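You operate a simulated robot arm through the tools that you are given. There is no shell and no other tool.

You are at the controls of a simulated robot arm. One attempt, no reset.

## Task
Push the key in the jig up to its stop, clamp it and brush a strip of glue along it.
Fine: knob to HOLD; glue from the pot; brush back in the cup, lid back on; the bar stays up. A coat counts when it lies all over at full strength: go over it till it gets no stronger.

It is judged by the outcome, as a careful person would: the job done as asked, and still so three seconds after it is handed in. It fails if anything else is knocked over, pushed out of place, dropped, spilled or broken. A push-on lid holds only when it is set on centred and level and pressed home; a screw cap is set on level and turned clockwise until tight.

## Robot
A 6-joint arm with a two-finger parallel gripper, fixed in place. Base frame: the origin is on the floor under the middle of its stand, x ahead of it, y to its left, z up; the work surface is at about z = 780. Units: mm, degrees, N and s.
With the tool pointing down near the work surface it reaches from about 260 to 680 mm from the base axis. Its first joint turns from -66.0 to 66.0 degrees. Payload 2.9 kg.
Tool frame: the origin (TCP) lies between the finger pads and is the grasp point; the fingertips stand 30 mm ahead of it; z points along the fingers, y is the line along which they close. Largest opening 110 mm; finger width 20, thickness 10; the body of the gripper, 48 by 112 mm, starts 55 mm behind the TCP.
Orientation is told as [roll, pitch, yaw] about the base's x, y, z axes, in that order, counted from this pose: with the fingers straight down and closing along the base's y, the tool's x points along the base's -x, its y along +y and its z along -z.

## Interface
- The arm moves only by the tool move_arm. Its argument "moves" is a list of rows, each an object of numbers (a shift or turn left out is 0, a gripper value left out holds the last): "grip": the gripper command, from -1 (shut) to 1 (fully open), values between in proportion; "tx", "ty", "tz": the shift along the tool's x, y, z in mm; "wx", "wy", "wz": the turn, a rotation vector about the tool's x, y, z in degrees. In form: [{"grip": .., "tx": .., "ty": .., "tz": .., "wx": .., "wy": .., "wz": ..}, ...]. A call has 1 to 20 rows; each row is the pose to reach, as a shift and turn from the pose commanded when the call began, along the tool's axes at that moment. Each row takes 0.2 s and may step no farther than 50 mm and 8.6 degrees from the row before; otherwise, or with a gripper value out of range, the whole call is refused. Where a pose cannot be reached the arm comes as near as it can. A force on the tool above 40 N (or 10 N above the force at the start of the call, whichever is more), or a blocked arm, ends the call early, and 0.2 s more pass. The fingers move at their own pace (about 108 mm/s each) and stop on an object; they squeeze with about 27 N. The grip force told is the motor's: it shows also when the fingers shut on nothing. Time passes only in rows, and 0.2 s behind the last, so rows that repeat a pose let the fingers close. The reply holds the time, the measured pose of the TCP, the force on the tool along the base axes, the opening and the grip force, in the units named above and with some noise, with the torque about the TCP (base axes, N m) and any sound that the robot's microphone picked up, and new pictures: "pictures" is both (left out), scene, wrist or none.
- Cameras (640 x 400 px; columns grow to the right, rows downward): "scene" is fixed at [74.7, 427.7, 1396.5]; the picture's right is [-0.80, -0.60, 0.00], its down [-0.28, 0.37, -0.89] and it looks along [0.53, -0.71, -0.46] (base axes); focal length 372 px, centre (320, 200). "wrist" rides on the gripper at [72, 17, -103] in the tool frame; the picture's right is [-0.23, 0.97, 0.00], its down [-0.76, -0.18, -0.62] and it looks along [-0.61, -0.14, 0.78] (tool axes); focal length 222 px, centre (320, 200).
- measure_at(camera, pixels): for up to 12 pixels [column, row] of the newest picture of that camera ("zoom" is the newest enlarged one), the place [x, y, z] in the base frame of the surface seen there, good to about 2 mm. It takes no simulated time.
- enlarge(camera, box): a new picture of the part [left, top, right, bottom] of that camera's present view, enlarged. It takes no simulated time.
- sign_off(): hands the job in; it is judged then, once.

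Unless the task says otherwise, let go and move clear before handing in.

The tools are called after "Emit:" by a JSON object that holds its "api" and its "payload". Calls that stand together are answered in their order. move_arm: Moves the arm, as the interface text tells. Its arguments: {"type":"object","properties":{"moves":{"type":"array","items":{"type":"object","properties":{"grip":{"type":"number"},"tx":{"type":"number"},"ty":{"type":"number"},"tz":{"type":"number"},"wx":{"type":"number"},"wy":{"type":"number"},"wz":{"type":"number"}}}},"pictures":{"type":"string","enum":["both","scene","wrist","none"]}},"required":["moves"]} The other tools are called the same way: measure_at (camera, pixels) gives the place of the surface under pixels of a picture; enlarge (camera, box) takes an enlarged picture of a part of a camera's view; sign_off () hands the job in.

At the start:

```text
time_s: 0.0
eef_pos: [402.2, -124.0, 1163.5]
orientation: [0.0, 0.0, 0.0]
contact_force: [-0.3, 0.1, 0.9]
torque: [0.01, 0.0, -0.02]
finger_gap: 109.7
grasp_force: 0.0
```

scene: 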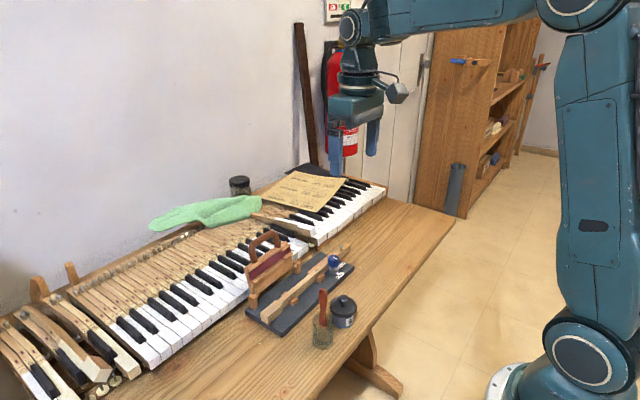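
wrist: 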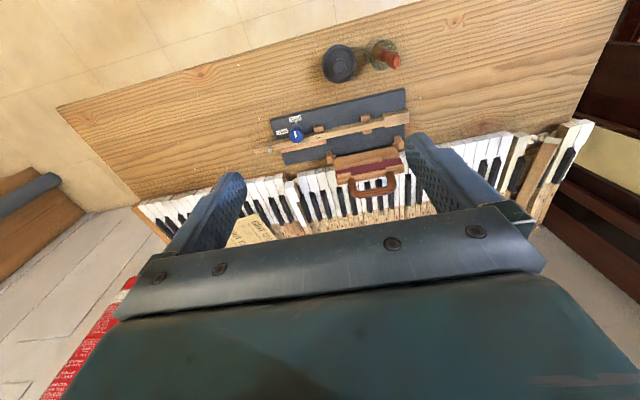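

The pictures show a jig with a wooden key (scene about 310,285), a blue knob (334,262), a brush in a glass cup (322,325) and a dark pot with a lid (343,312). I'll enlarge those areas to see them better.

Emit:
{"api": "enlarge", "payload": {"camera": "scene", "box": [230, 220, 370, 360]}}

Emit:
{"api": "enlarge", "payload": {"camera": "wrist", "box": [250, 30, 430, 210]}}

```text
2.86 times, centred on (300, 290) of scene
```

zoom: 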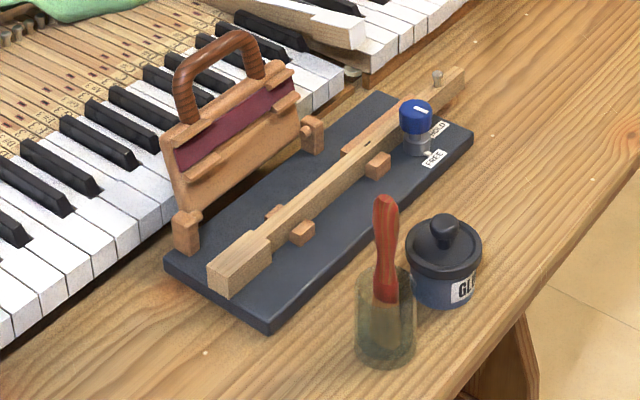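

```text
2.22 times, centred on (340, 120) of wrist
```

zoom: 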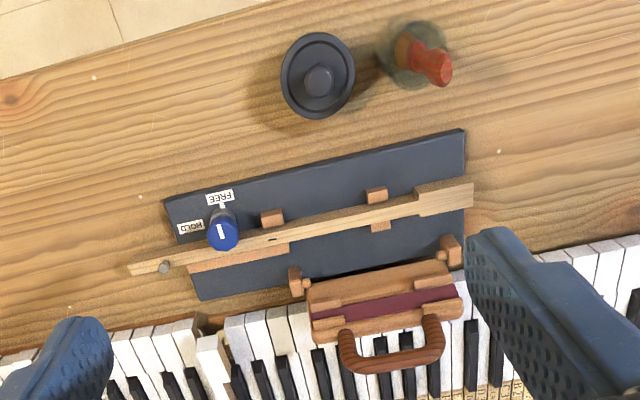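

The zoomed wrist view shows the key between guide blocks, the knob pointing at FREE, and a peg at the key's left end (164,267). I'll measure these features.

Emit:
{"api": "measure_at", "payload": {"camera": "zoom", "pixels": [[318, 80], [318, 40], [440, 65], [222, 232], [165, 266], [132, 268], [472, 188], [418, 205], [272, 240], [272, 217], [376, 195], [220, 197]]}}

Emit:
{"api": "measure_at", "payload": {"camera": "wrist", "pixels": [[271, 120], [404, 89], [408, 122], [284, 163], [374, 155], [340, 170], [400, 155], [335, 162], [400, 142], [375, 190], [363, 140], [378, 131]]}}

```text
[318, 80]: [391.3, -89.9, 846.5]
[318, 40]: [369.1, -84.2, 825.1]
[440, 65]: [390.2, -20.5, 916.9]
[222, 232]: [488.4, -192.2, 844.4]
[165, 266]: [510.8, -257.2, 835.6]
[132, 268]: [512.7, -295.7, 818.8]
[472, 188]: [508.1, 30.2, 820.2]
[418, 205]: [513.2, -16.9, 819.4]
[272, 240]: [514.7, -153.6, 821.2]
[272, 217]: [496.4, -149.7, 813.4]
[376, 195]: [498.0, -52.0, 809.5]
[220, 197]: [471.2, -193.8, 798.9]
```

```text
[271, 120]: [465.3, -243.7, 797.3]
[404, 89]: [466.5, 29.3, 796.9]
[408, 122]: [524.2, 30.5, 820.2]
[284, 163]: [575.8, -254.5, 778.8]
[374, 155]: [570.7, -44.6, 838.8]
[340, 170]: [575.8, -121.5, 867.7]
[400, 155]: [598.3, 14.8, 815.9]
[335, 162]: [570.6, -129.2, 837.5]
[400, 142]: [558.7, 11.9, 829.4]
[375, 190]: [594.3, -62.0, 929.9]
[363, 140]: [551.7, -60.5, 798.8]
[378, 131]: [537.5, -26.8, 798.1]
```

The jig runs along y, with the key at x≈515, its head at y≈30 and its tail at y≈-296. I'll lower the arm for a closer look at the stop and the knob.

Emit:
{"api": "move_arm", "payload": {"moves": [{"grip": 1, "tx": 10, "ty": -10, "tz": 35}, {"tx": 20, "ty": -20, "tz": 70}, {"tx": 30, "ty": -30, "tz": 105}, {"tx": 40, "ty": -40, "tz": 140}, {"tx": 52, "ty": -50, "tz": 170}, {"tx": 52, "ty": -50, "tz": 170}]}}

```text
time_s: 1.4
eef_pos: [351.1, -176.4, 994.2]
orientation: [0.0, 0.0, -0.1]
contact_force: [-0.9, -0.6, 0.0]
torque: [0.01, 0.0, -0.01]
finger_gap: 110.0
grasp_force: 0.0
```

scene: 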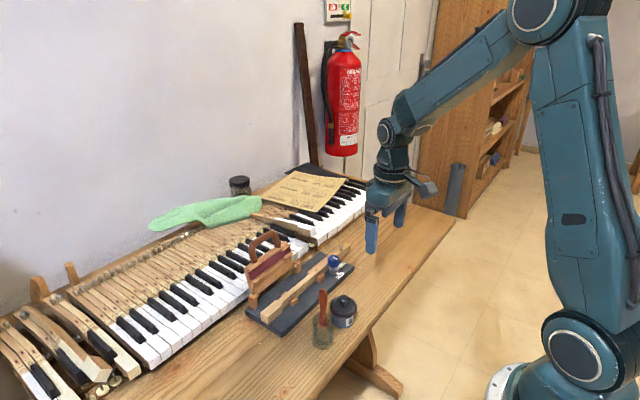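
wrist: 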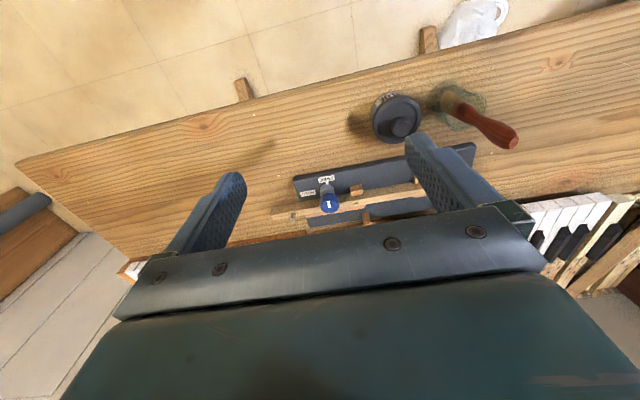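

From here the fingers hide part of the jig. I'll move ahead so the camera is almost over it (the knob is at wrist 330,203), still well clear of the handle.

Emit:
{"api": "move_arm", "payload": {"moves": [{"tx": -45}, {"tx": -90}, {"tx": -135}, {"tx": -170}, {"tx": -170}]}}

```text
time_s: 2.6
eef_pos: [521.4, -174.8, 991.2]
orientation: [0.0, 0.0, 0.0]
contact_force: [0.1, 0.5, 0.3]
torque: [-0.02, -0.01, 0.02]
finger_gap: 110.0
grasp_force: 0.1
```

scene: 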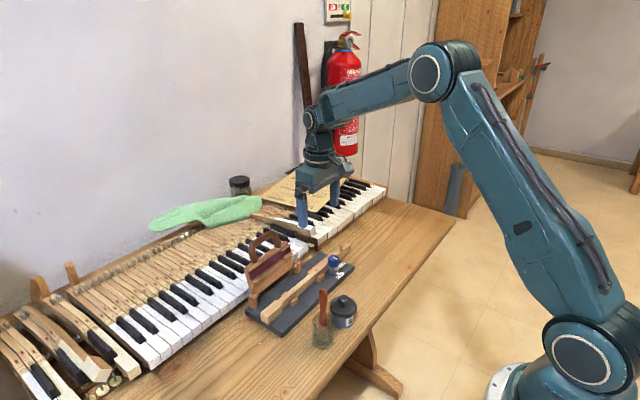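
wrist: 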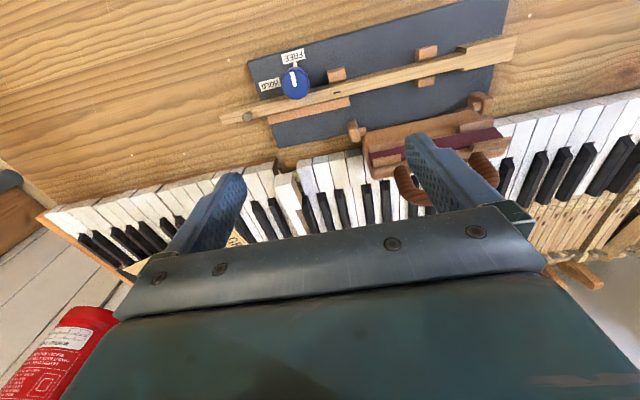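

Emit:
{"api": "enlarge", "payload": {"camera": "wrist", "box": [210, 20, 370, 150]}}

Emit:
{"api": "enlarge", "payload": {"camera": "scene", "box": [300, 230, 370, 290]}}

Emit:
{"api": "enlarge", "payload": {"camera": "wrist", "box": [370, 10, 530, 140]}}

```text
3.08 times, centred on (290, 85) of wrist
```

zoom: 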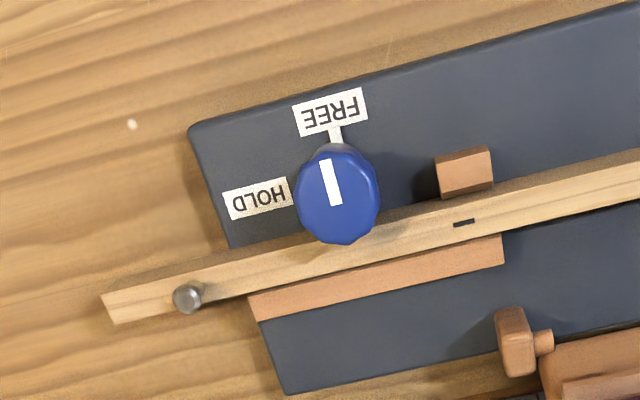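

```text
6.67 times, centred on (335, 260) of scene
```

zoom: 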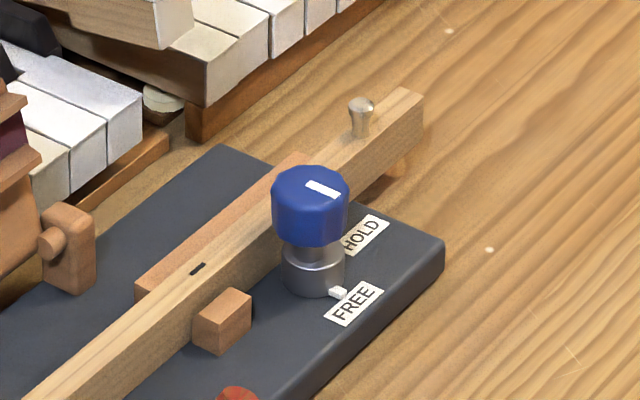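

```text
3.08 times, centred on (450, 75) of wrist
```

zoom: 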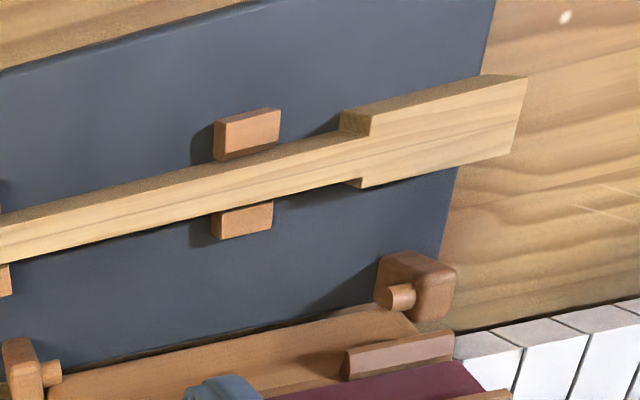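

The zoomed view (340,120) shows the head's shoulders stopping short of the two guide blocks (246,130), so these blocks look like the stop and the key must move toward -y. The pointer must turn from FREE (-x) to HOLD (-y). Next I'll measure exact places.

Emit:
{"api": "measure_at", "payload": {"camera": "zoom", "pixels": [[523, 76], [508, 150], [512, 110], [372, 120], [365, 182], [278, 113], [270, 205], [262, 118], [245, 190], [310, 165], [430, 268], [505, 165]]}}

Emit:
{"api": "measure_at", "payload": {"camera": "wrist", "pixels": [[295, 82], [247, 116], [294, 72], [291, 84], [335, 92], [425, 52], [425, 80], [427, 60], [380, 80], [489, 60], [350, 128], [480, 98]]}}

```text
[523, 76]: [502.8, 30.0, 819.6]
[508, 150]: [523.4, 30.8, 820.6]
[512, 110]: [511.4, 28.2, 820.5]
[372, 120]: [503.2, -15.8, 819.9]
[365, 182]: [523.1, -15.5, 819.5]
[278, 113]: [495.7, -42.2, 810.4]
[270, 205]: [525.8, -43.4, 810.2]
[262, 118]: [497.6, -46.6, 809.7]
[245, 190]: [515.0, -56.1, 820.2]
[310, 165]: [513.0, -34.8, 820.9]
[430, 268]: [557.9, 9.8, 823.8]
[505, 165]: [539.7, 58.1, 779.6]
```

```text
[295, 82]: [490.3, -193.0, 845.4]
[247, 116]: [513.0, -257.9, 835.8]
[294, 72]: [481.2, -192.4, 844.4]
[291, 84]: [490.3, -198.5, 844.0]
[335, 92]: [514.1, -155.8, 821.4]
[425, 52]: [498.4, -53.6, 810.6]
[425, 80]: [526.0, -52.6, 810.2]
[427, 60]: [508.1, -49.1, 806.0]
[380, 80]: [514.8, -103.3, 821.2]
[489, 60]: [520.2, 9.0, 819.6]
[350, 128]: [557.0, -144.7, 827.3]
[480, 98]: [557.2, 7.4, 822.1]
```

The head is 22 wide, centred on x≈513, with its end at y≈30. Its shoulders are at y≈-16 and the block faces at y≈-42, so it needs about 26 mm toward -y. I'll shut the fingers, go beyond the head end and come down behind it.

Emit:
{"api": "move_arm", "payload": {"moves": [{"grip": -1, "tx": 2, "ty": 40, "tz": 0}, {"tx": 4, "ty": 80, "tz": 0}, {"tx": 6, "ty": 120, "tz": 0}, {"tx": 8, "ty": 160, "tz": 0}, {"tx": 8.4, "ty": 200, "tz": 10}, {"tx": 8.4, "ty": 233, "tz": 40}, {"tx": 8.4, "ty": 233, "tz": 80}, {"tx": 8.4, "ty": 233, "tz": 115}, {"tx": 8.4, "ty": 233, "tz": 115}]}}

```text
time_s: 4.6
eef_pos: [512.8, 57.1, 876.5]
orientation: [-0.1, -0.1, 0.1]
contact_force: [-0.6, -0.1, 0.3]
torque: [-0.02, -0.02, -0.01]
finger_gap: 0.1
grasp_force: 27.0
```

scene: 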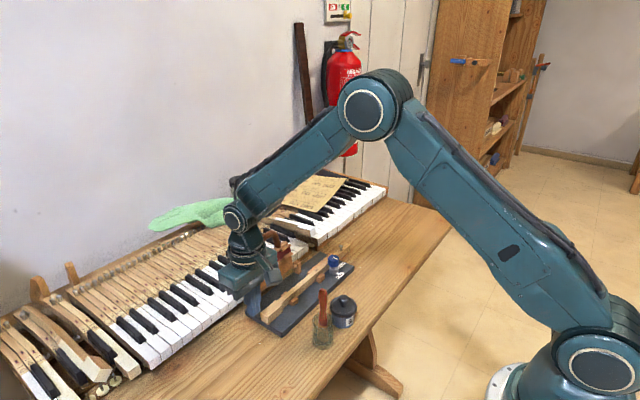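
wrist: 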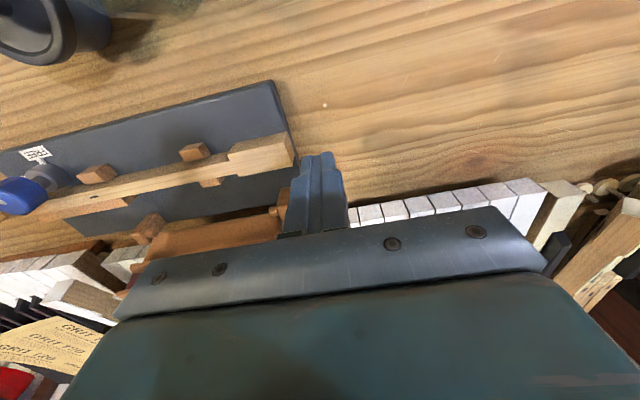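

The closed fingers are behind the head with a clear gap (wrist 310,160). I'll go down to head height and approach the end face slowly.

Emit:
{"api": "move_arm", "payload": {"moves": [{"tz": 20}, {"tz": 42}, {"tz": 42, "ty": -8}, {"tz": 42, "ty": -14}, {"tz": 42, "ty": -18}, {"tz": 42, "ty": -22}, {"tz": 42, "ty": -26}, {"tz": 42, "ty": -30}, {"tz": 42, "ty": -33}]}}

```text
time_s: 6.6
eef_pos: [513.8, 25.6, 837.5]
orientation: [0.0, 0.0, 0.0]
contact_force: [-0.4, 1.2, -0.7]
torque: [0.01, -0.04, -0.03]
finger_gap: 0.1
grasp_force: 26.6
```

scene: 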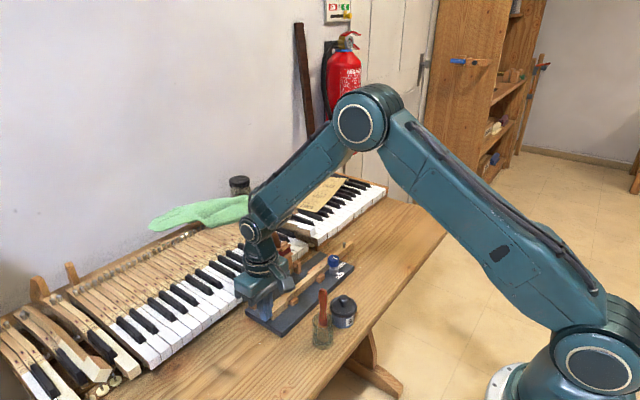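
wrist: 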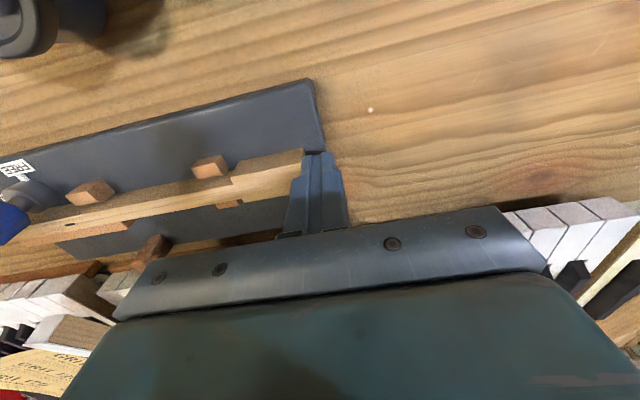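

The fingers touch the end face (wrist 305,165), and the gap between shoulder (232,178) and block is closing with little force. I'll keep pushing in small steps and watch the force.

Emit:
{"api": "move_arm", "payload": {"moves": [{"ty": -2}, {"ty": -4}, {"ty": -6}, {"ty": -8}, {"ty": -9}, {"ty": -10}], "pictures": "wrist"}}

```text
time_s: 8.0
eef_pos: [512.9, 16.0, 837.1]
orientation: [0.0, 0.0, 0.0]
contact_force: [-1.3, 1.2, -0.2]
torque: [0.01, 0.04, 0.0]
finger_gap: 0.3
grasp_force: 26.8
```

wrist: 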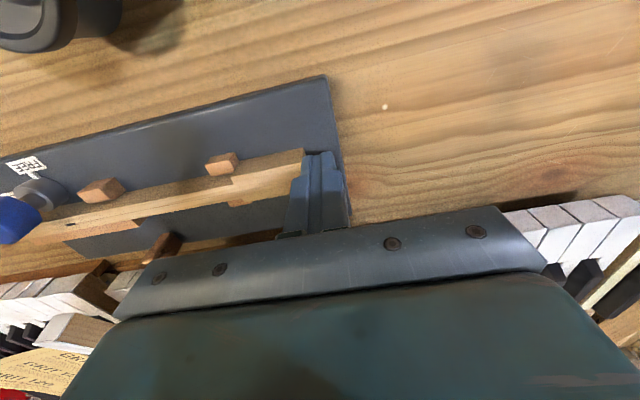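

The shoulder (wrist 235,178) is nearly at the block and the force is still small. I'll push on at 1 mm or less per row until the force rises.

Emit:
{"api": "move_arm", "payload": {"moves": [{"ty": -0.7}, {"ty": -1.4}, {"ty": -2.1}, {"ty": -2.8}, {"ty": -3.5}], "pictures": "wrist"}}

```text
time_s: 9.2
eef_pos: [513.8, 14.4, 836.5]
orientation: [0.2, -0.1, 0.3]
contact_force: [1.9, 23.2, 1.1]
torque: [0.53, -0.06, -0.02]
finger_gap: 0.1
grasp_force: 26.7
```

wrist: 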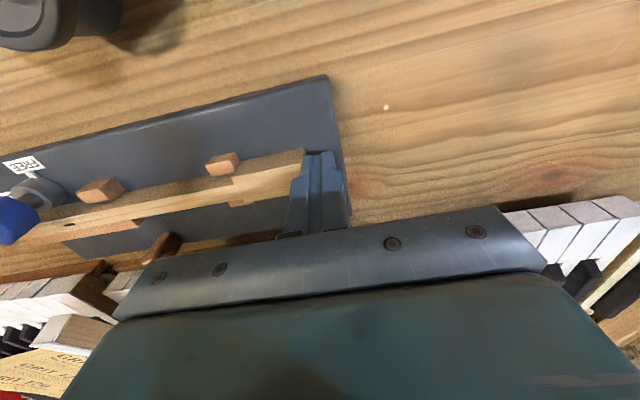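

The force rose to 23 N at y≈14.4, so the key is at its stop. I'll back off along +y, lift and inspect.

Emit:
{"api": "move_arm", "payload": {"moves": [{"ty": 2}, {"ty": 12}, {"ty": 30}, {"ty": 30, "tz": -40}, {"ty": 30, "tz": -85}, {"ty": 0, "tz": -130}, {"ty": -40, "tz": -140}, {"ty": -80, "tz": -140}, {"ty": -80, "tz": -140}]}}

Emit:
{"api": "enlarge", "payload": {"camera": "wrist", "box": [200, 20, 440, 180]}}

```text
refused: row 6 steps farther than a row can; nothing moved
```

```text
2.50 times, centred on (320, 100) of wrist
```

zoom: 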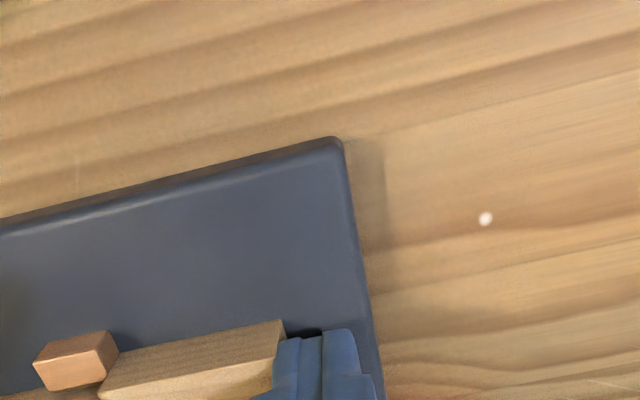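

The call was refused because one row stepped too far, and nothing moved. In the zoom the shoulder (100,390) meets the block (118,355). I'll back off with smaller steps.

Emit:
{"api": "move_arm", "payload": {"moves": [{"ty": 2}, {"ty": 12}, {"ty": 30}, {"ty": 30, "tz": -40}, {"ty": 30, "tz": -80}, {"ty": 10, "tz": -115}, {"ty": -20, "tz": -140}, {"ty": -60, "tz": -140}, {"ty": -90, "tz": -140}, {"ty": -90, "tz": -140}]}}

Emit:
{"api": "enlarge", "payload": {"camera": "wrist", "box": [200, 20, 440, 180]}}

```text
time_s: 11.4
eef_pos: [513.6, -79.6, 977.1]
orientation: [0.0, 0.0, 0.1]
contact_force: [-0.4, -0.3, 0.7]
torque: [0.0, 0.0, 0.03]
finger_gap: 0.0
grasp_force: 27.2
```

scene: 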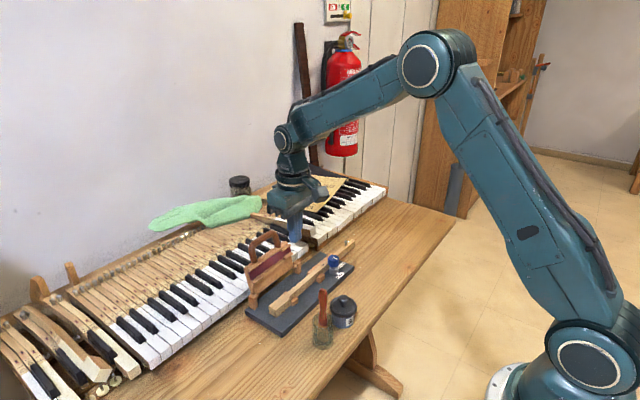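
wrist: 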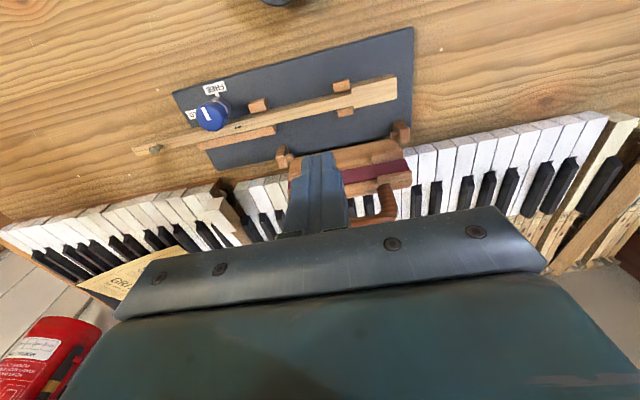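

```text
2.50 times, centred on (320, 100) of wrist
```

zoom: 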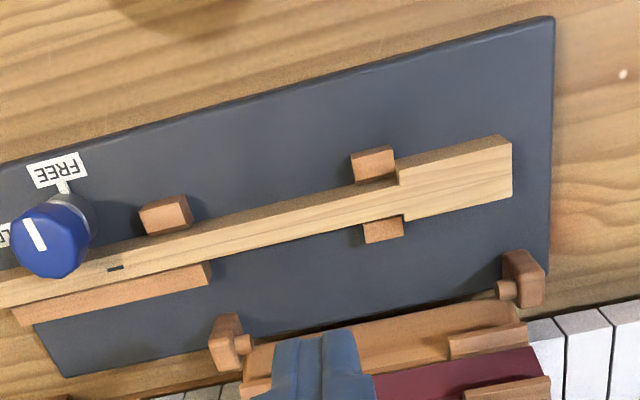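

The head's shoulders now rest on both blocks (zoom 398,180) and the key lies straight. Before going to the knob I'll measure it and the key.

Emit:
{"api": "measure_at", "payload": {"camera": "zoom", "pixels": [[15, 240], [50, 275], [82, 245], [45, 205], [47, 235], [400, 178], [405, 212], [394, 165], [505, 170], [116, 268], [85, 210], [62, 190]]}}

Emit:
{"api": "enlarge", "payload": {"camera": "scene", "box": [300, 240, 370, 290]}}

Emit:
{"api": "measure_at", "payload": {"camera": "wrist", "pixels": [[212, 115], [200, 112], [223, 125], [213, 129], [207, 103], [225, 113], [155, 149], [202, 118]]}}

```text
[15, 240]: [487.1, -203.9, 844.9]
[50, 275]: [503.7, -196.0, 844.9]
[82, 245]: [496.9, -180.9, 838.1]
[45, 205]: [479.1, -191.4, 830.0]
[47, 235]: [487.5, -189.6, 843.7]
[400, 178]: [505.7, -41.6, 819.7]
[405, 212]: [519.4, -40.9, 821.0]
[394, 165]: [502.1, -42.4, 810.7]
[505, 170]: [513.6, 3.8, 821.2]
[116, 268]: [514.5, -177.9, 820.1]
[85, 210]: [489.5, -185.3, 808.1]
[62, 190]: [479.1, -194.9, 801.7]
```

```text
8.00 times, centred on (335, 265) of scene
```

zoom: 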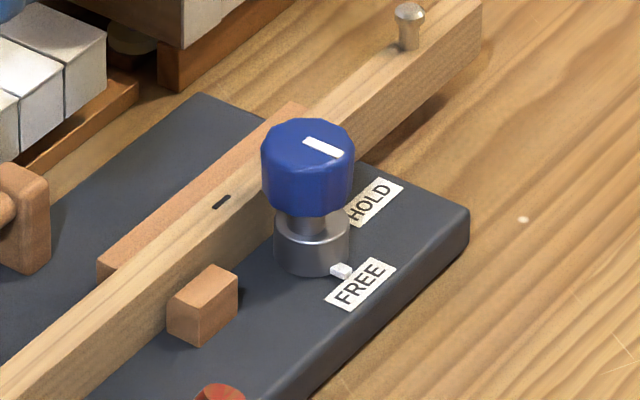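

```text
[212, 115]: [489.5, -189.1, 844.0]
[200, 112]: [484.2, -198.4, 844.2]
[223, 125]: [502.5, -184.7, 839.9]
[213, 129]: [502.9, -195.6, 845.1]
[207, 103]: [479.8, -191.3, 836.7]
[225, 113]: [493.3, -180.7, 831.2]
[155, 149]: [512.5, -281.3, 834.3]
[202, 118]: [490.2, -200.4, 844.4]
```

The knob is centred near (490.5, -192.5), about 27 wide, top at 845 and cap bottom about 822, clear of the key top (820). I'll go above it, part-open the fingers and turn the tool -45° so the 90° turn is centred.

Emit:
{"api": "move_arm", "payload": {"moves": [{"grip": -0.05, "tx": 4, "ty": -20, "tz": 0, "wz": 7.5}, {"tx": 8, "ty": -40, "tz": 10, "wz": 15}, {"tx": 12, "ty": -60, "tz": 20, "wz": 22.5}, {"tx": 16, "ty": -80, "tz": 35, "wz": 30}, {"tx": 20, "ty": -100, "tz": 50, "wz": 37.5}, {"tx": 23.1, "ty": -112.9, "tz": 65, "wz": 45}, {"tx": 23.1, "ty": -112.9, "tz": 65, "wz": 45}]}}

```text
time_s: 13.0
eef_pos: [490.6, -190.7, 912.4]
orientation: [0.0, 0.0, -45.1]
contact_force: [-0.3, -0.8, -0.9]
torque: [-0.02, 0.0, 0.02]
finger_gap: 52.3
grasp_force: 0.3
```

scene: 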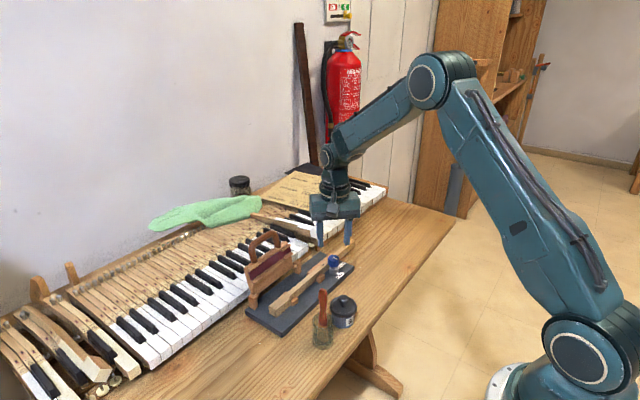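
wrist: 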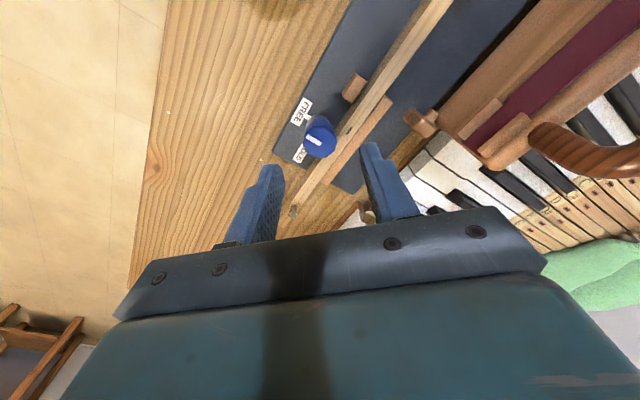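

The knob (wrist 319,138) sits between the fingers as planned. I'll go down to z≈857 and close on it.

Emit:
{"api": "move_arm", "payload": {"moves": [{"tz": 20}, {"tz": 38}, {"tz": 48}, {"tz": 54}, {"tz": 54}]}}

```text
time_s: 14.2
eef_pos: [489.8, -189.9, 858.7]
orientation: [0.0, 0.0, -45.0]
contact_force: [0.1, -0.6, -0.4]
torque: [-0.01, 0.02, 0.03]
finger_gap: 52.5
grasp_force: 0.0
```

scene: 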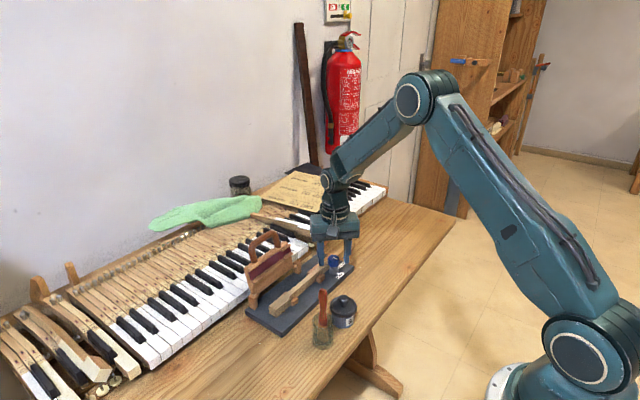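
wrist: 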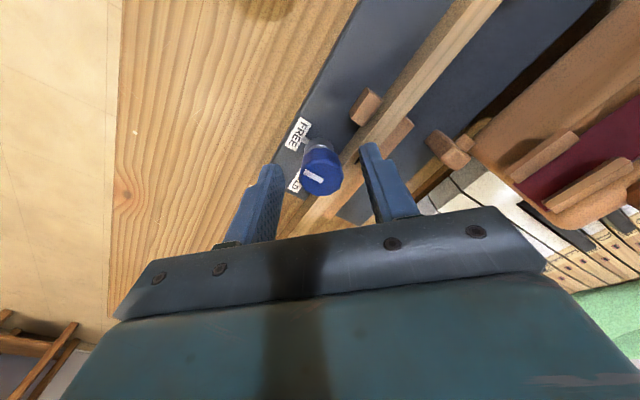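

Emit:
{"api": "enlarge", "payload": {"camera": "wrist", "box": [220, 90, 420, 230]}}

Emit:
{"api": "enlarge", "payload": {"camera": "scene", "box": [290, 210, 380, 290]}}

Emit:
{"api": "measure_at", "payload": {"camera": "wrist", "pixels": [[320, 179], [303, 182], [340, 180], [322, 195], [318, 162]]}}

```text
2.86 times, centred on (320, 160) of wrist
```

zoom: 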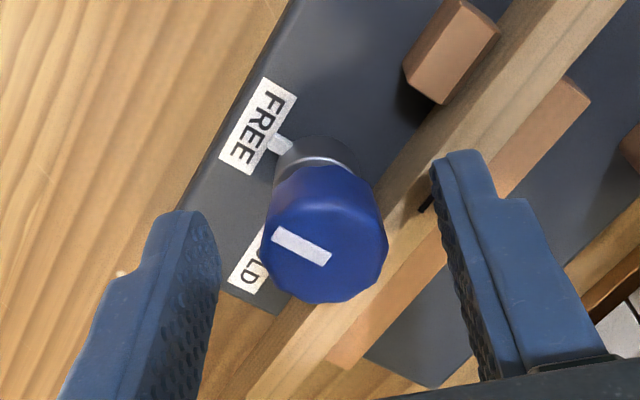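

```text
5.00 times, centred on (335, 250) of scene
```

zoom: 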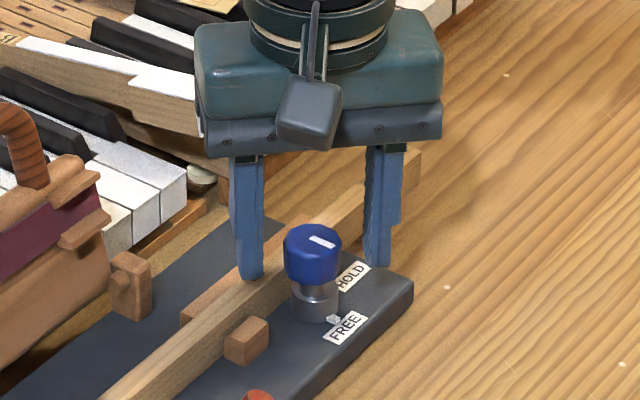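

```text
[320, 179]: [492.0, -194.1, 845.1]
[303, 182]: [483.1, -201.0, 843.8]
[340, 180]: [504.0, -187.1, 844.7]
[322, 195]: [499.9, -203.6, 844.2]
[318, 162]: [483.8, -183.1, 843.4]
```

The knob centre measures about (492, -193.5), roughly 3 mm off along the tool's x. I'll shift tx by -3 and close gently on the knob.

Emit:
{"api": "move_arm", "payload": {"moves": [{"tx": -3}, {"tx": -3, "grip": -1}, {"tx": -3}, {"tx": -3}, {"tx": -3}], "pictures": "wrist"}}

```text
time_s: 15.4
eef_pos: [490.6, -193.2, 858.6]
orientation: [0.0, -0.1, -45.0]
contact_force: [-1.2, -2.2, 0.1]
torque: [0.1, 0.2, 0.0]
finger_gap: 28.0
grasp_force: 26.8
```

wrist: 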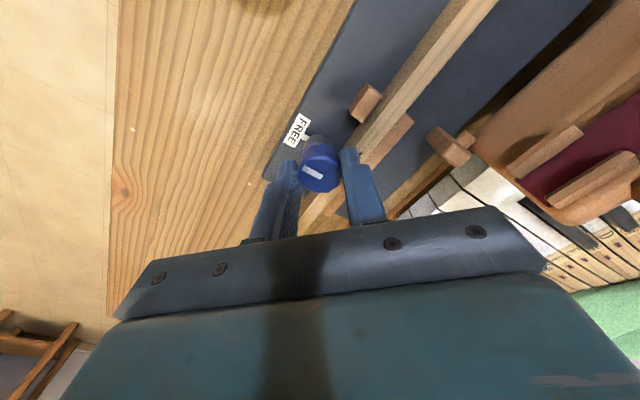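

The fingers hold the knob, gap 28. I'll turn +30° about base z first, to see how the knob answers.

Emit:
{"api": "move_arm", "payload": {"moves": [{"wz": -6}, {"wz": -12}, {"wz": -18}, {"wz": -24}, {"wz": -30}], "pictures": "wrist"}}

```text
time_s: 16.6
eef_pos: [490.8, -194.3, 858.5]
orientation: [-0.2, 0.0, -15.0]
contact_force: [-9.8, -5.7, 12.2]
torque: [-0.1, 0.38, -0.06]
finger_gap: 28.0
grasp_force: 27.0
```

wrist: 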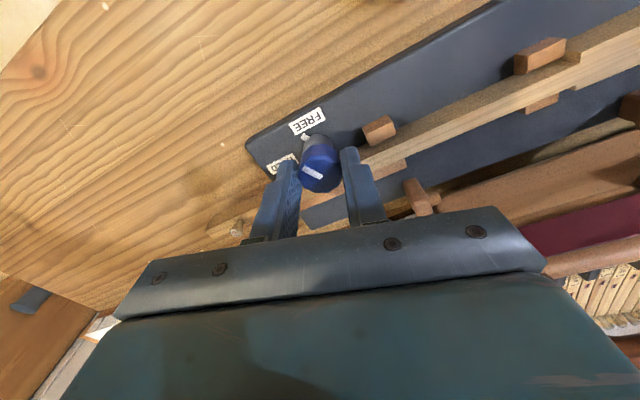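

The knob turns with the tool: its white line stays put in the picture while the jig turns. Side forces of about 10 N show, so I'll ease off along them and carry on turning.

Emit:
{"api": "move_arm", "payload": {"moves": [{"tx": 0.8, "ty": -0.8, "tz": -1}, {"tx": 0.8, "ty": -0.8, "tz": -1, "wz": -6}, {"tx": 0.8, "ty": -0.8, "tz": -1, "wz": -12}, {"tx": 0.8, "ty": -0.8, "tz": -1, "wz": -18}], "pictures": "wrist"}}

```text
time_s: 17.6
eef_pos: [491.5, -194.1, 858.3]
orientation: [0.0, 0.0, 3.1]
contact_force: [2.6, -12.4, 0.3]
torque: [0.1, -0.3, -0.02]
finger_gap: 28.0
grasp_force: 27.1
```

wrist: 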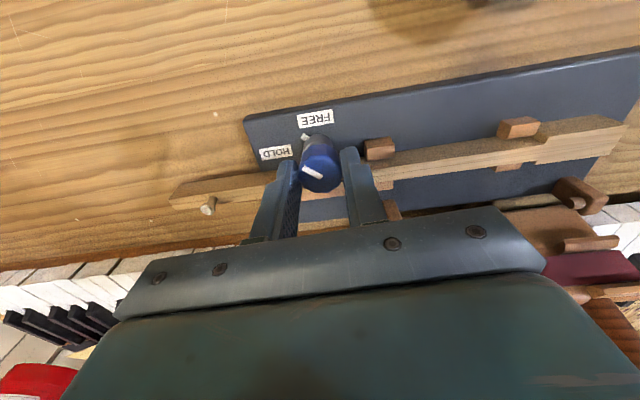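

The turn is at 48° and the force is -12 N along y. I'll shift 1 mm toward -y and keep turning.

Emit:
{"api": "move_arm", "payload": {"moves": [{"ty": -1.2}, {"ty": -1.2, "wz": -6}, {"ty": -1.2, "wz": -12}, {"ty": -1.2, "wz": -18}, {"ty": -1.2, "wz": -23}], "pictures": "wrist"}}

Emit:
{"api": "enlarge", "payload": {"camera": "wrist", "box": [240, 80, 400, 210]}}

```text
time_s: 18.8
eef_pos: [491.0, -194.0, 858.5]
orientation: [0.1, 0.1, 26.2]
contact_force: [-4.9, 1.6, -0.2]
torque: [-0.11, 0.58, 0.03]
finger_gap: 27.9
grasp_force: 26.5
```

wrist: 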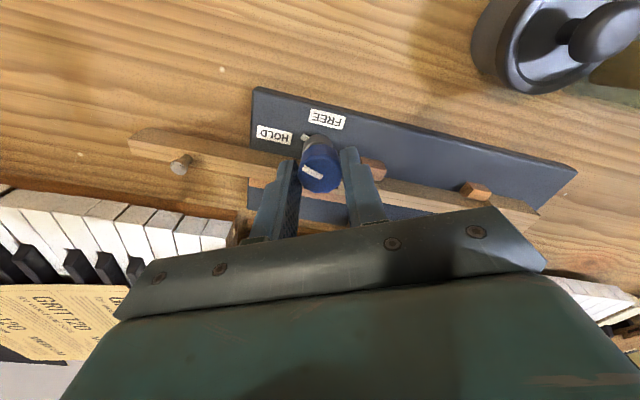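

```text
3.08 times, centred on (320, 145) of wrist
```

zoom: 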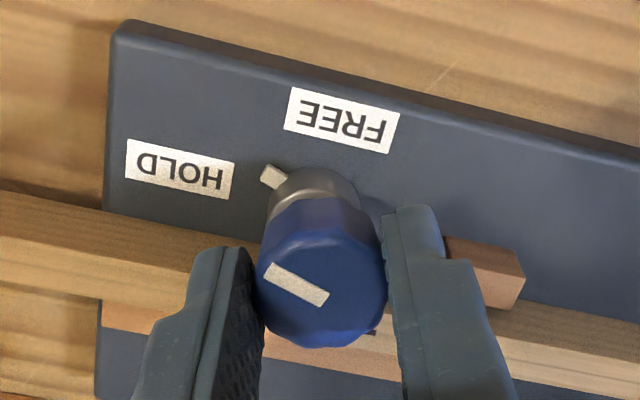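

The white nub has turned about 70° and is nearing HOLD (zoom 270,177). I'll turn the remaining 19° or so.

Emit:
{"api": "move_arm", "payload": {"moves": [{"wz": -6}, {"wz": -12}, {"wz": -16}, {"wz": -19}], "pictures": "wrist"}}

Emit:
{"api": "enlarge", "payload": {"camera": "wrist", "box": [240, 80, 400, 210]}}

```text
time_s: 19.8
eef_pos: [490.5, -194.4, 857.8]
orientation: [0.0, 0.0, 45.2]
contact_force: [-2.7, 4.3, -0.6]
torque: [-0.05, 0.09, -0.33]
finger_gap: 27.7
grasp_force: 26.7
```

wrist: 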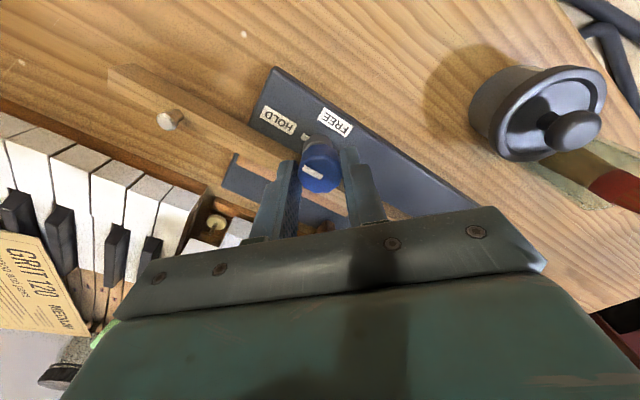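

```text
3.08 times, centred on (320, 145) of wrist
```

zoom: 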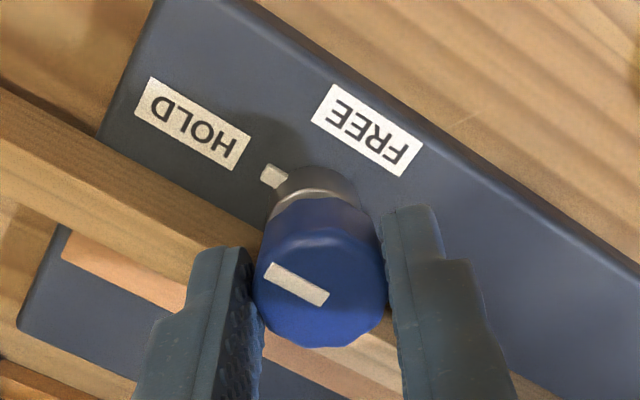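

The nub now points at HOLD (zoom 272,175) and a -0.33 N·m torque shows. I'll measure the pointer's direction before deciding to turn more.

Emit:
{"api": "measure_at", "payload": {"camera": "zoom", "pixels": [[270, 270], [322, 300], [320, 270], [268, 174], [280, 180], [195, 125], [366, 130]]}}

```text
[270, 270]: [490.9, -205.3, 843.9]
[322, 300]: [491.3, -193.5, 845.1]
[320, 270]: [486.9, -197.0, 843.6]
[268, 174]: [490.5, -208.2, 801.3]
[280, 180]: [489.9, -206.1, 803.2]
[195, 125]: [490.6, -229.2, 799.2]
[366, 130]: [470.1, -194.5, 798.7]
```

The pointer lies exactly along -y toward the HOLD label, and the torque shows the end stop. I'll open the fingers a little and lift away.

Emit:
{"api": "move_arm", "payload": {"moves": [{"grip": -0.1}, {"grip": -0.1}, {"tz": -15}, {"tz": -45}, {"tz": -80}, {"tz": -110}, {"tz": -110}]}}

Emit:
{"api": "enlarge", "payload": {"camera": "wrist", "box": [240, 60, 400, 190]}}

```text
time_s: 21.4
eef_pos: [490.8, -194.3, 969.1]
orientation: [0.0, 0.0, 44.9]
contact_force: [0.0, -0.6, 0.2]
torque: [-0.02, 0.02, 0.03]
finger_gap: 49.5
grasp_force: 0.1
```

scene: 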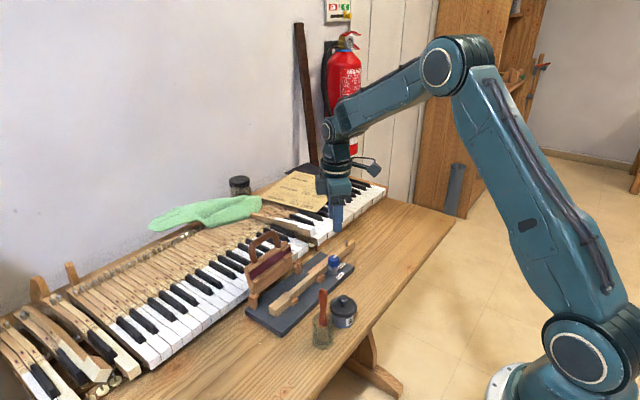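
wrist: 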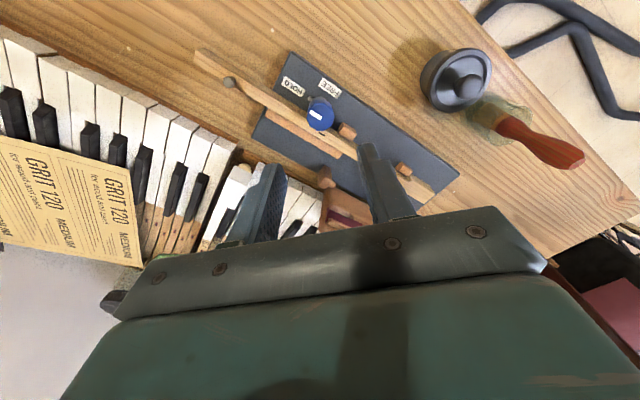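

```text
3.08 times, centred on (320, 125) of wrist
```

zoom: 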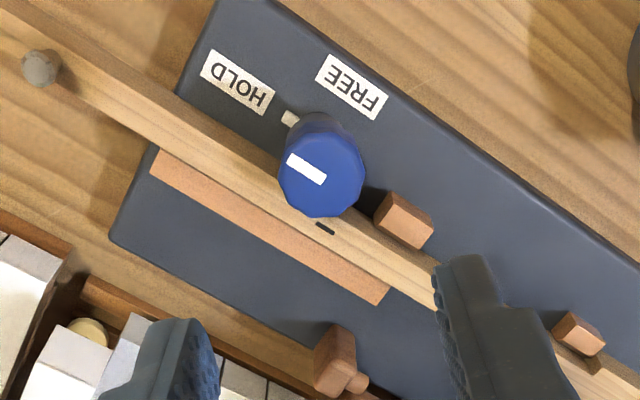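

The knob stays on HOLD. Now I'll study the pot and the cup, first with a scene zoom.

Emit:
{"api": "enlarge", "payload": {"camera": "scene", "box": [300, 275, 370, 355]}}

Emit:
{"api": "enlarge", "payload": {"camera": "wrist", "box": [400, 30, 600, 190]}}

```text
5.00 times, centred on (335, 315) of scene
```

zoom: 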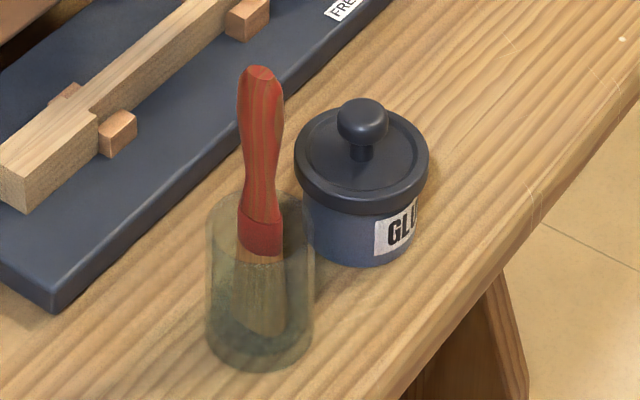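

```text
2.50 times, centred on (500, 110) of wrist
```

zoom: 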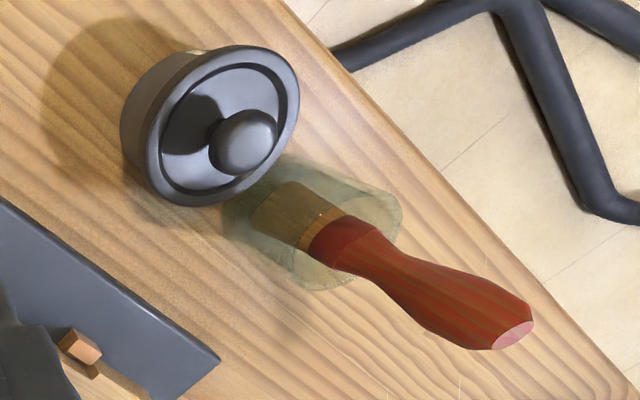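

The lid has a ball knob and an overhanging skirt with no thread visible; the brush stands nearly upright in the glass. I'll put the wrist camera over both to measure them.

Emit:
{"api": "move_arm", "payload": {"moves": [{"tx": -8.6, "ty": 23, "tz": -5, "wz": 7.5}, {"tx": -17.2, "ty": 46, "tz": -10, "wz": 15}, {"tx": -25.8, "ty": 69, "tz": -15, "wz": 22.5}, {"tx": -34.4, "ty": 92, "tz": -20, "wz": 30}, {"tx": -43, "ty": 115, "tz": -26, "wz": 37.5}, {"tx": -51.6, "ty": 138, "tz": -31, "wz": 45}, {"tx": -51.6, "ty": 138, "tz": -31, "wz": 45}]}}

Emit:
{"api": "enlarge", "payload": {"camera": "wrist", "box": [220, 0, 440, 160]}}

```text
time_s: 23.0
eef_pos: [429.9, -60.0, 1000.0]
orientation: [0.0, 0.0, -0.2]
contact_force: [0.3, -0.7, 0.5]
torque: [0.0, -0.04, 0.01]
finger_gap: 49.6
grasp_force: 0.1
```

scene: 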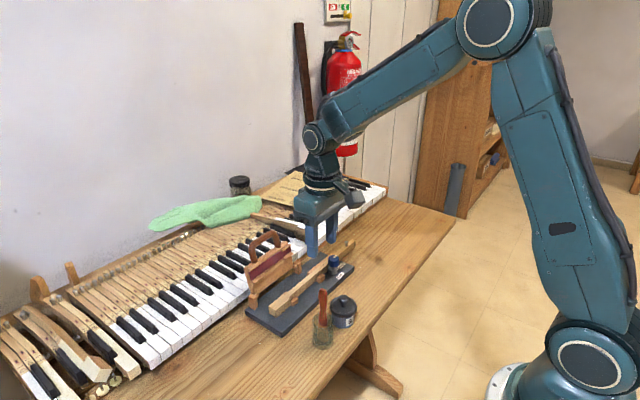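
wrist: 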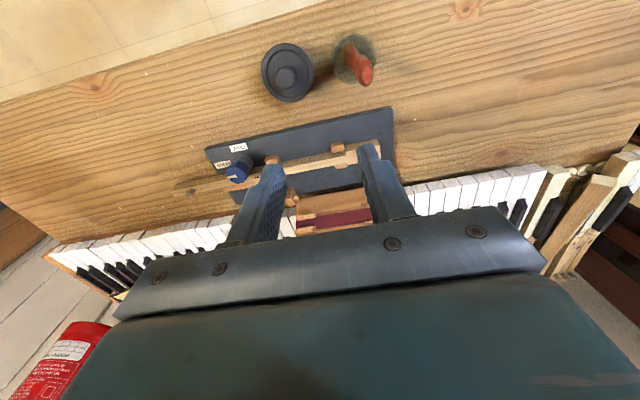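

```text
2.50 times, centred on (330, 80) of wrist
```

zoom: 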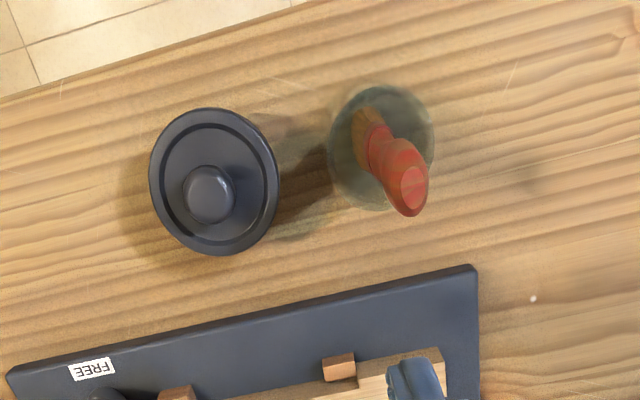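

Both pot and cup are in clear view (zoom 213,182 and 383,150). I'll measure lid rim, knob, handle and cup edges.

Emit:
{"api": "measure_at", "payload": {"camera": "zoom", "pixels": [[208, 190], [192, 195], [226, 195], [208, 172], [208, 216], [200, 112], [153, 165], [276, 195], [222, 252], [240, 170], [215, 135], [180, 225]]}}

Emit:
{"api": "measure_at", "payload": {"camera": "zoom", "pixels": [[413, 185], [403, 190], [424, 188], [412, 205], [405, 160], [380, 140], [362, 115], [435, 130], [332, 130], [385, 88], [360, 205], [400, 145]]}}

```text
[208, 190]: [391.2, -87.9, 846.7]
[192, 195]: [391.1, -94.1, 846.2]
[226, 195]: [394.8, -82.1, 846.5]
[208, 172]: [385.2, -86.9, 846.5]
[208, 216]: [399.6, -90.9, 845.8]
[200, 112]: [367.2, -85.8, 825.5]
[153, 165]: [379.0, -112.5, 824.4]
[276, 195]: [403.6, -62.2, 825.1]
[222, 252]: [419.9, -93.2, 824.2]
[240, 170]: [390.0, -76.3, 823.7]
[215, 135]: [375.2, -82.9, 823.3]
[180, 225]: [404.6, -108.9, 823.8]
```

```text
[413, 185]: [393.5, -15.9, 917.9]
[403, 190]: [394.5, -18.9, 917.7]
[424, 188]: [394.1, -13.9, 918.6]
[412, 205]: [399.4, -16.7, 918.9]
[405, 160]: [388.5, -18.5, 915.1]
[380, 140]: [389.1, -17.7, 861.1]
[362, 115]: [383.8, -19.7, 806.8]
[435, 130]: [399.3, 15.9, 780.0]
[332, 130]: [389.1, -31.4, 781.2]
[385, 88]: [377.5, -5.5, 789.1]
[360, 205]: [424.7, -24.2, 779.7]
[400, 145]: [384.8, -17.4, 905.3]
```

The lid centre is at about (393, -88), knob top z≈847 and rim top z≈825. The brush handle top is at (394, -16.5, 918), with the handle leaning slightly. I'll turn the gripper 90° so its body clears the brush, and come over the lid knob.

Emit:
{"api": "move_arm", "payload": {"moves": [{"tx": 3, "ty": -3, "tz": 0, "wz": -7.5, "grip": -0.25}, {"tx": 6, "ty": -6, "tz": 0, "wz": -15}, {"tx": 9, "ty": -9, "wz": -22.5}, {"tx": 12, "ty": -12, "wz": -30}, {"tx": 15, "ty": -15, "wz": -37.5}, {"tx": 18, "ty": -18, "wz": -45}, {"tx": 21, "ty": -21, "wz": -52.5, "tz": 5}, {"tx": 25, "ty": -24, "wz": -60, "tz": 10}, {"tx": 29, "ty": -26, "wz": -67.5, "tz": 15}, {"tx": 33, "ty": -28, "wz": -75, "tz": 20}, {"tx": 36, "ty": -28, "wz": -82.5, "tz": 30}, {"tx": 37, "ty": -28, "wz": -90, "tz": 50}, {"tx": 37, "ty": -28, "wz": -90, "tz": 60}]}}

```text
time_s: 25.8
eef_pos: [393.1, -89.7, 938.5]
orientation: [0.0, 0.0, 90.2]
contact_force: [-0.3, 0.1, 0.2]
torque: [0.01, -0.02, 0.01]
finger_gap: 41.3
grasp_force: 0.1
```

scene: 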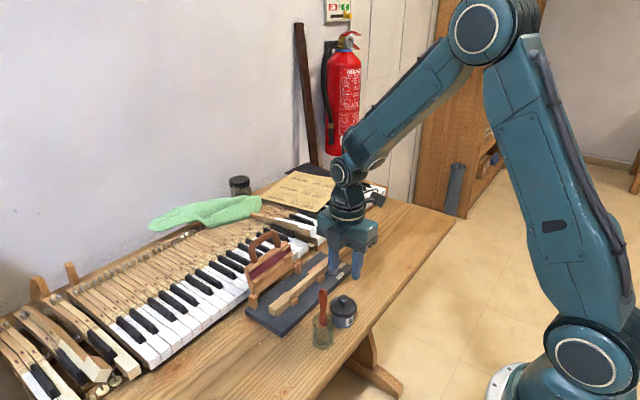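
wrist: 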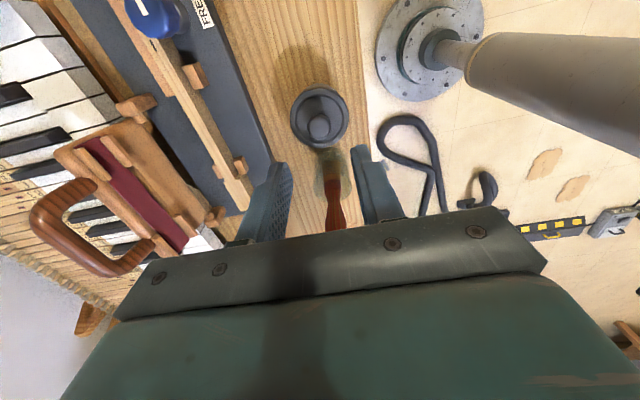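

The lid knob (wrist 320,125) is centred between the fingers. I'll measure the knob and the table edge from here before going down.

Emit:
{"api": "measure_at", "payload": {"camera": "wrist", "pixels": [[319, 126], [309, 127], [329, 126], [319, 115], [319, 137], [293, 118], [347, 118], [321, 90], [320, 143], [358, 80], [340, 20], [280, 20]]}}

Emit:
{"api": "enlarge", "payload": {"camera": "wrist", "box": [260, 70, 400, 180]}}

```text
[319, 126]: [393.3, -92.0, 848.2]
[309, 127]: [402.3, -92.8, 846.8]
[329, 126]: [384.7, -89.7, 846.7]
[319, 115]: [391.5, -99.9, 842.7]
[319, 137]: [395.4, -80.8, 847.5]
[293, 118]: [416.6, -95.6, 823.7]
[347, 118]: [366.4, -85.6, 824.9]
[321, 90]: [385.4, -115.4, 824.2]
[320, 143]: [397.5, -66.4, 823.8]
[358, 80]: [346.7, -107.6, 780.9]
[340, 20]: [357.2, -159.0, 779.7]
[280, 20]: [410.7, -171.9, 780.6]
```

```text
3.64 times, centred on (330, 125) of wrist
```

zoom: 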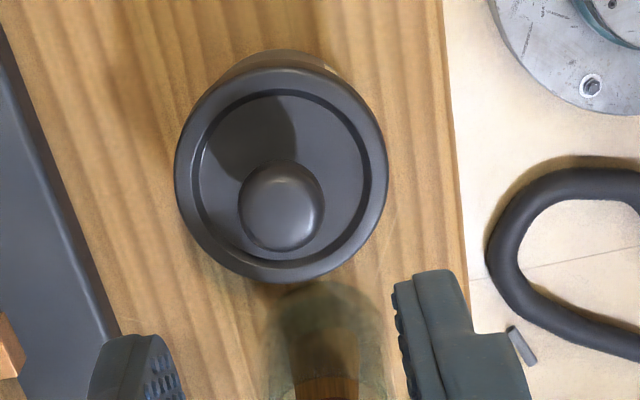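

The TCP (393.1, -89.7) is over the knob. I'll go down until the fingertips are just above the lid top (z≈829).

Emit:
{"api": "move_arm", "payload": {"moves": [{"tz": 30}, {"tz": 55}, {"tz": 70}, {"tz": 77}, {"tz": 79}, {"tz": 79}]}}

Emit:
{"api": "enlarge", "payload": {"camera": "scene", "box": [300, 235, 390, 355]}}

```text
time_s: 27.2
eef_pos: [392.3, -87.1, 862.6]
orientation: [0.0, 0.0, 90.0]
contact_force: [0.8, 0.4, 0.7]
torque: [-0.03, -0.01, 0.02]
finger_gap: 41.4
grasp_force: 0.1
```

scene: 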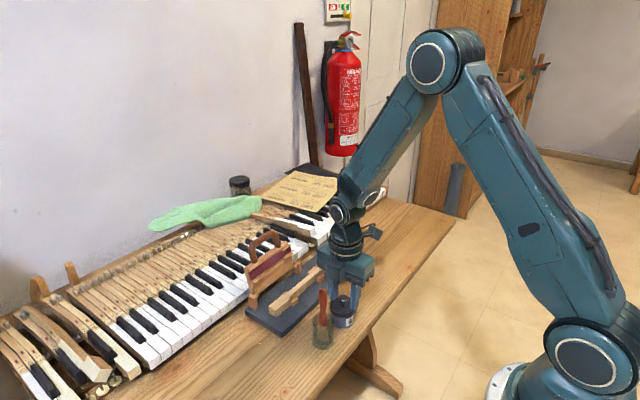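
wrist: 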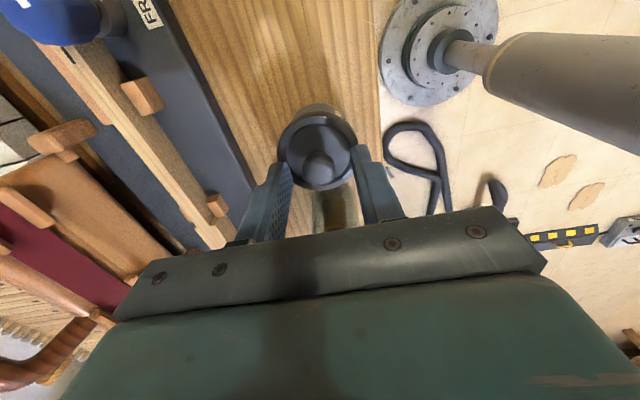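

```text
3.33 times, centred on (345, 295) of scene
```

zoom: 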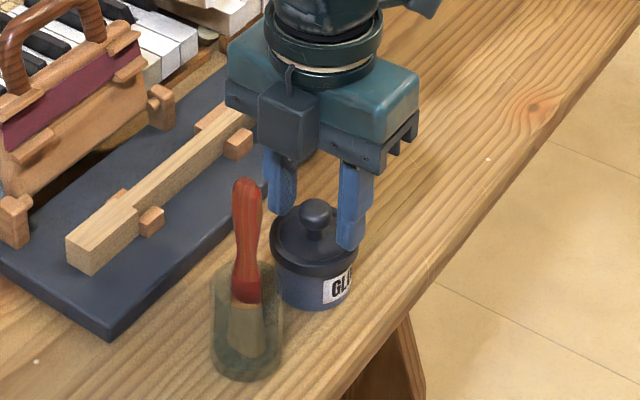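

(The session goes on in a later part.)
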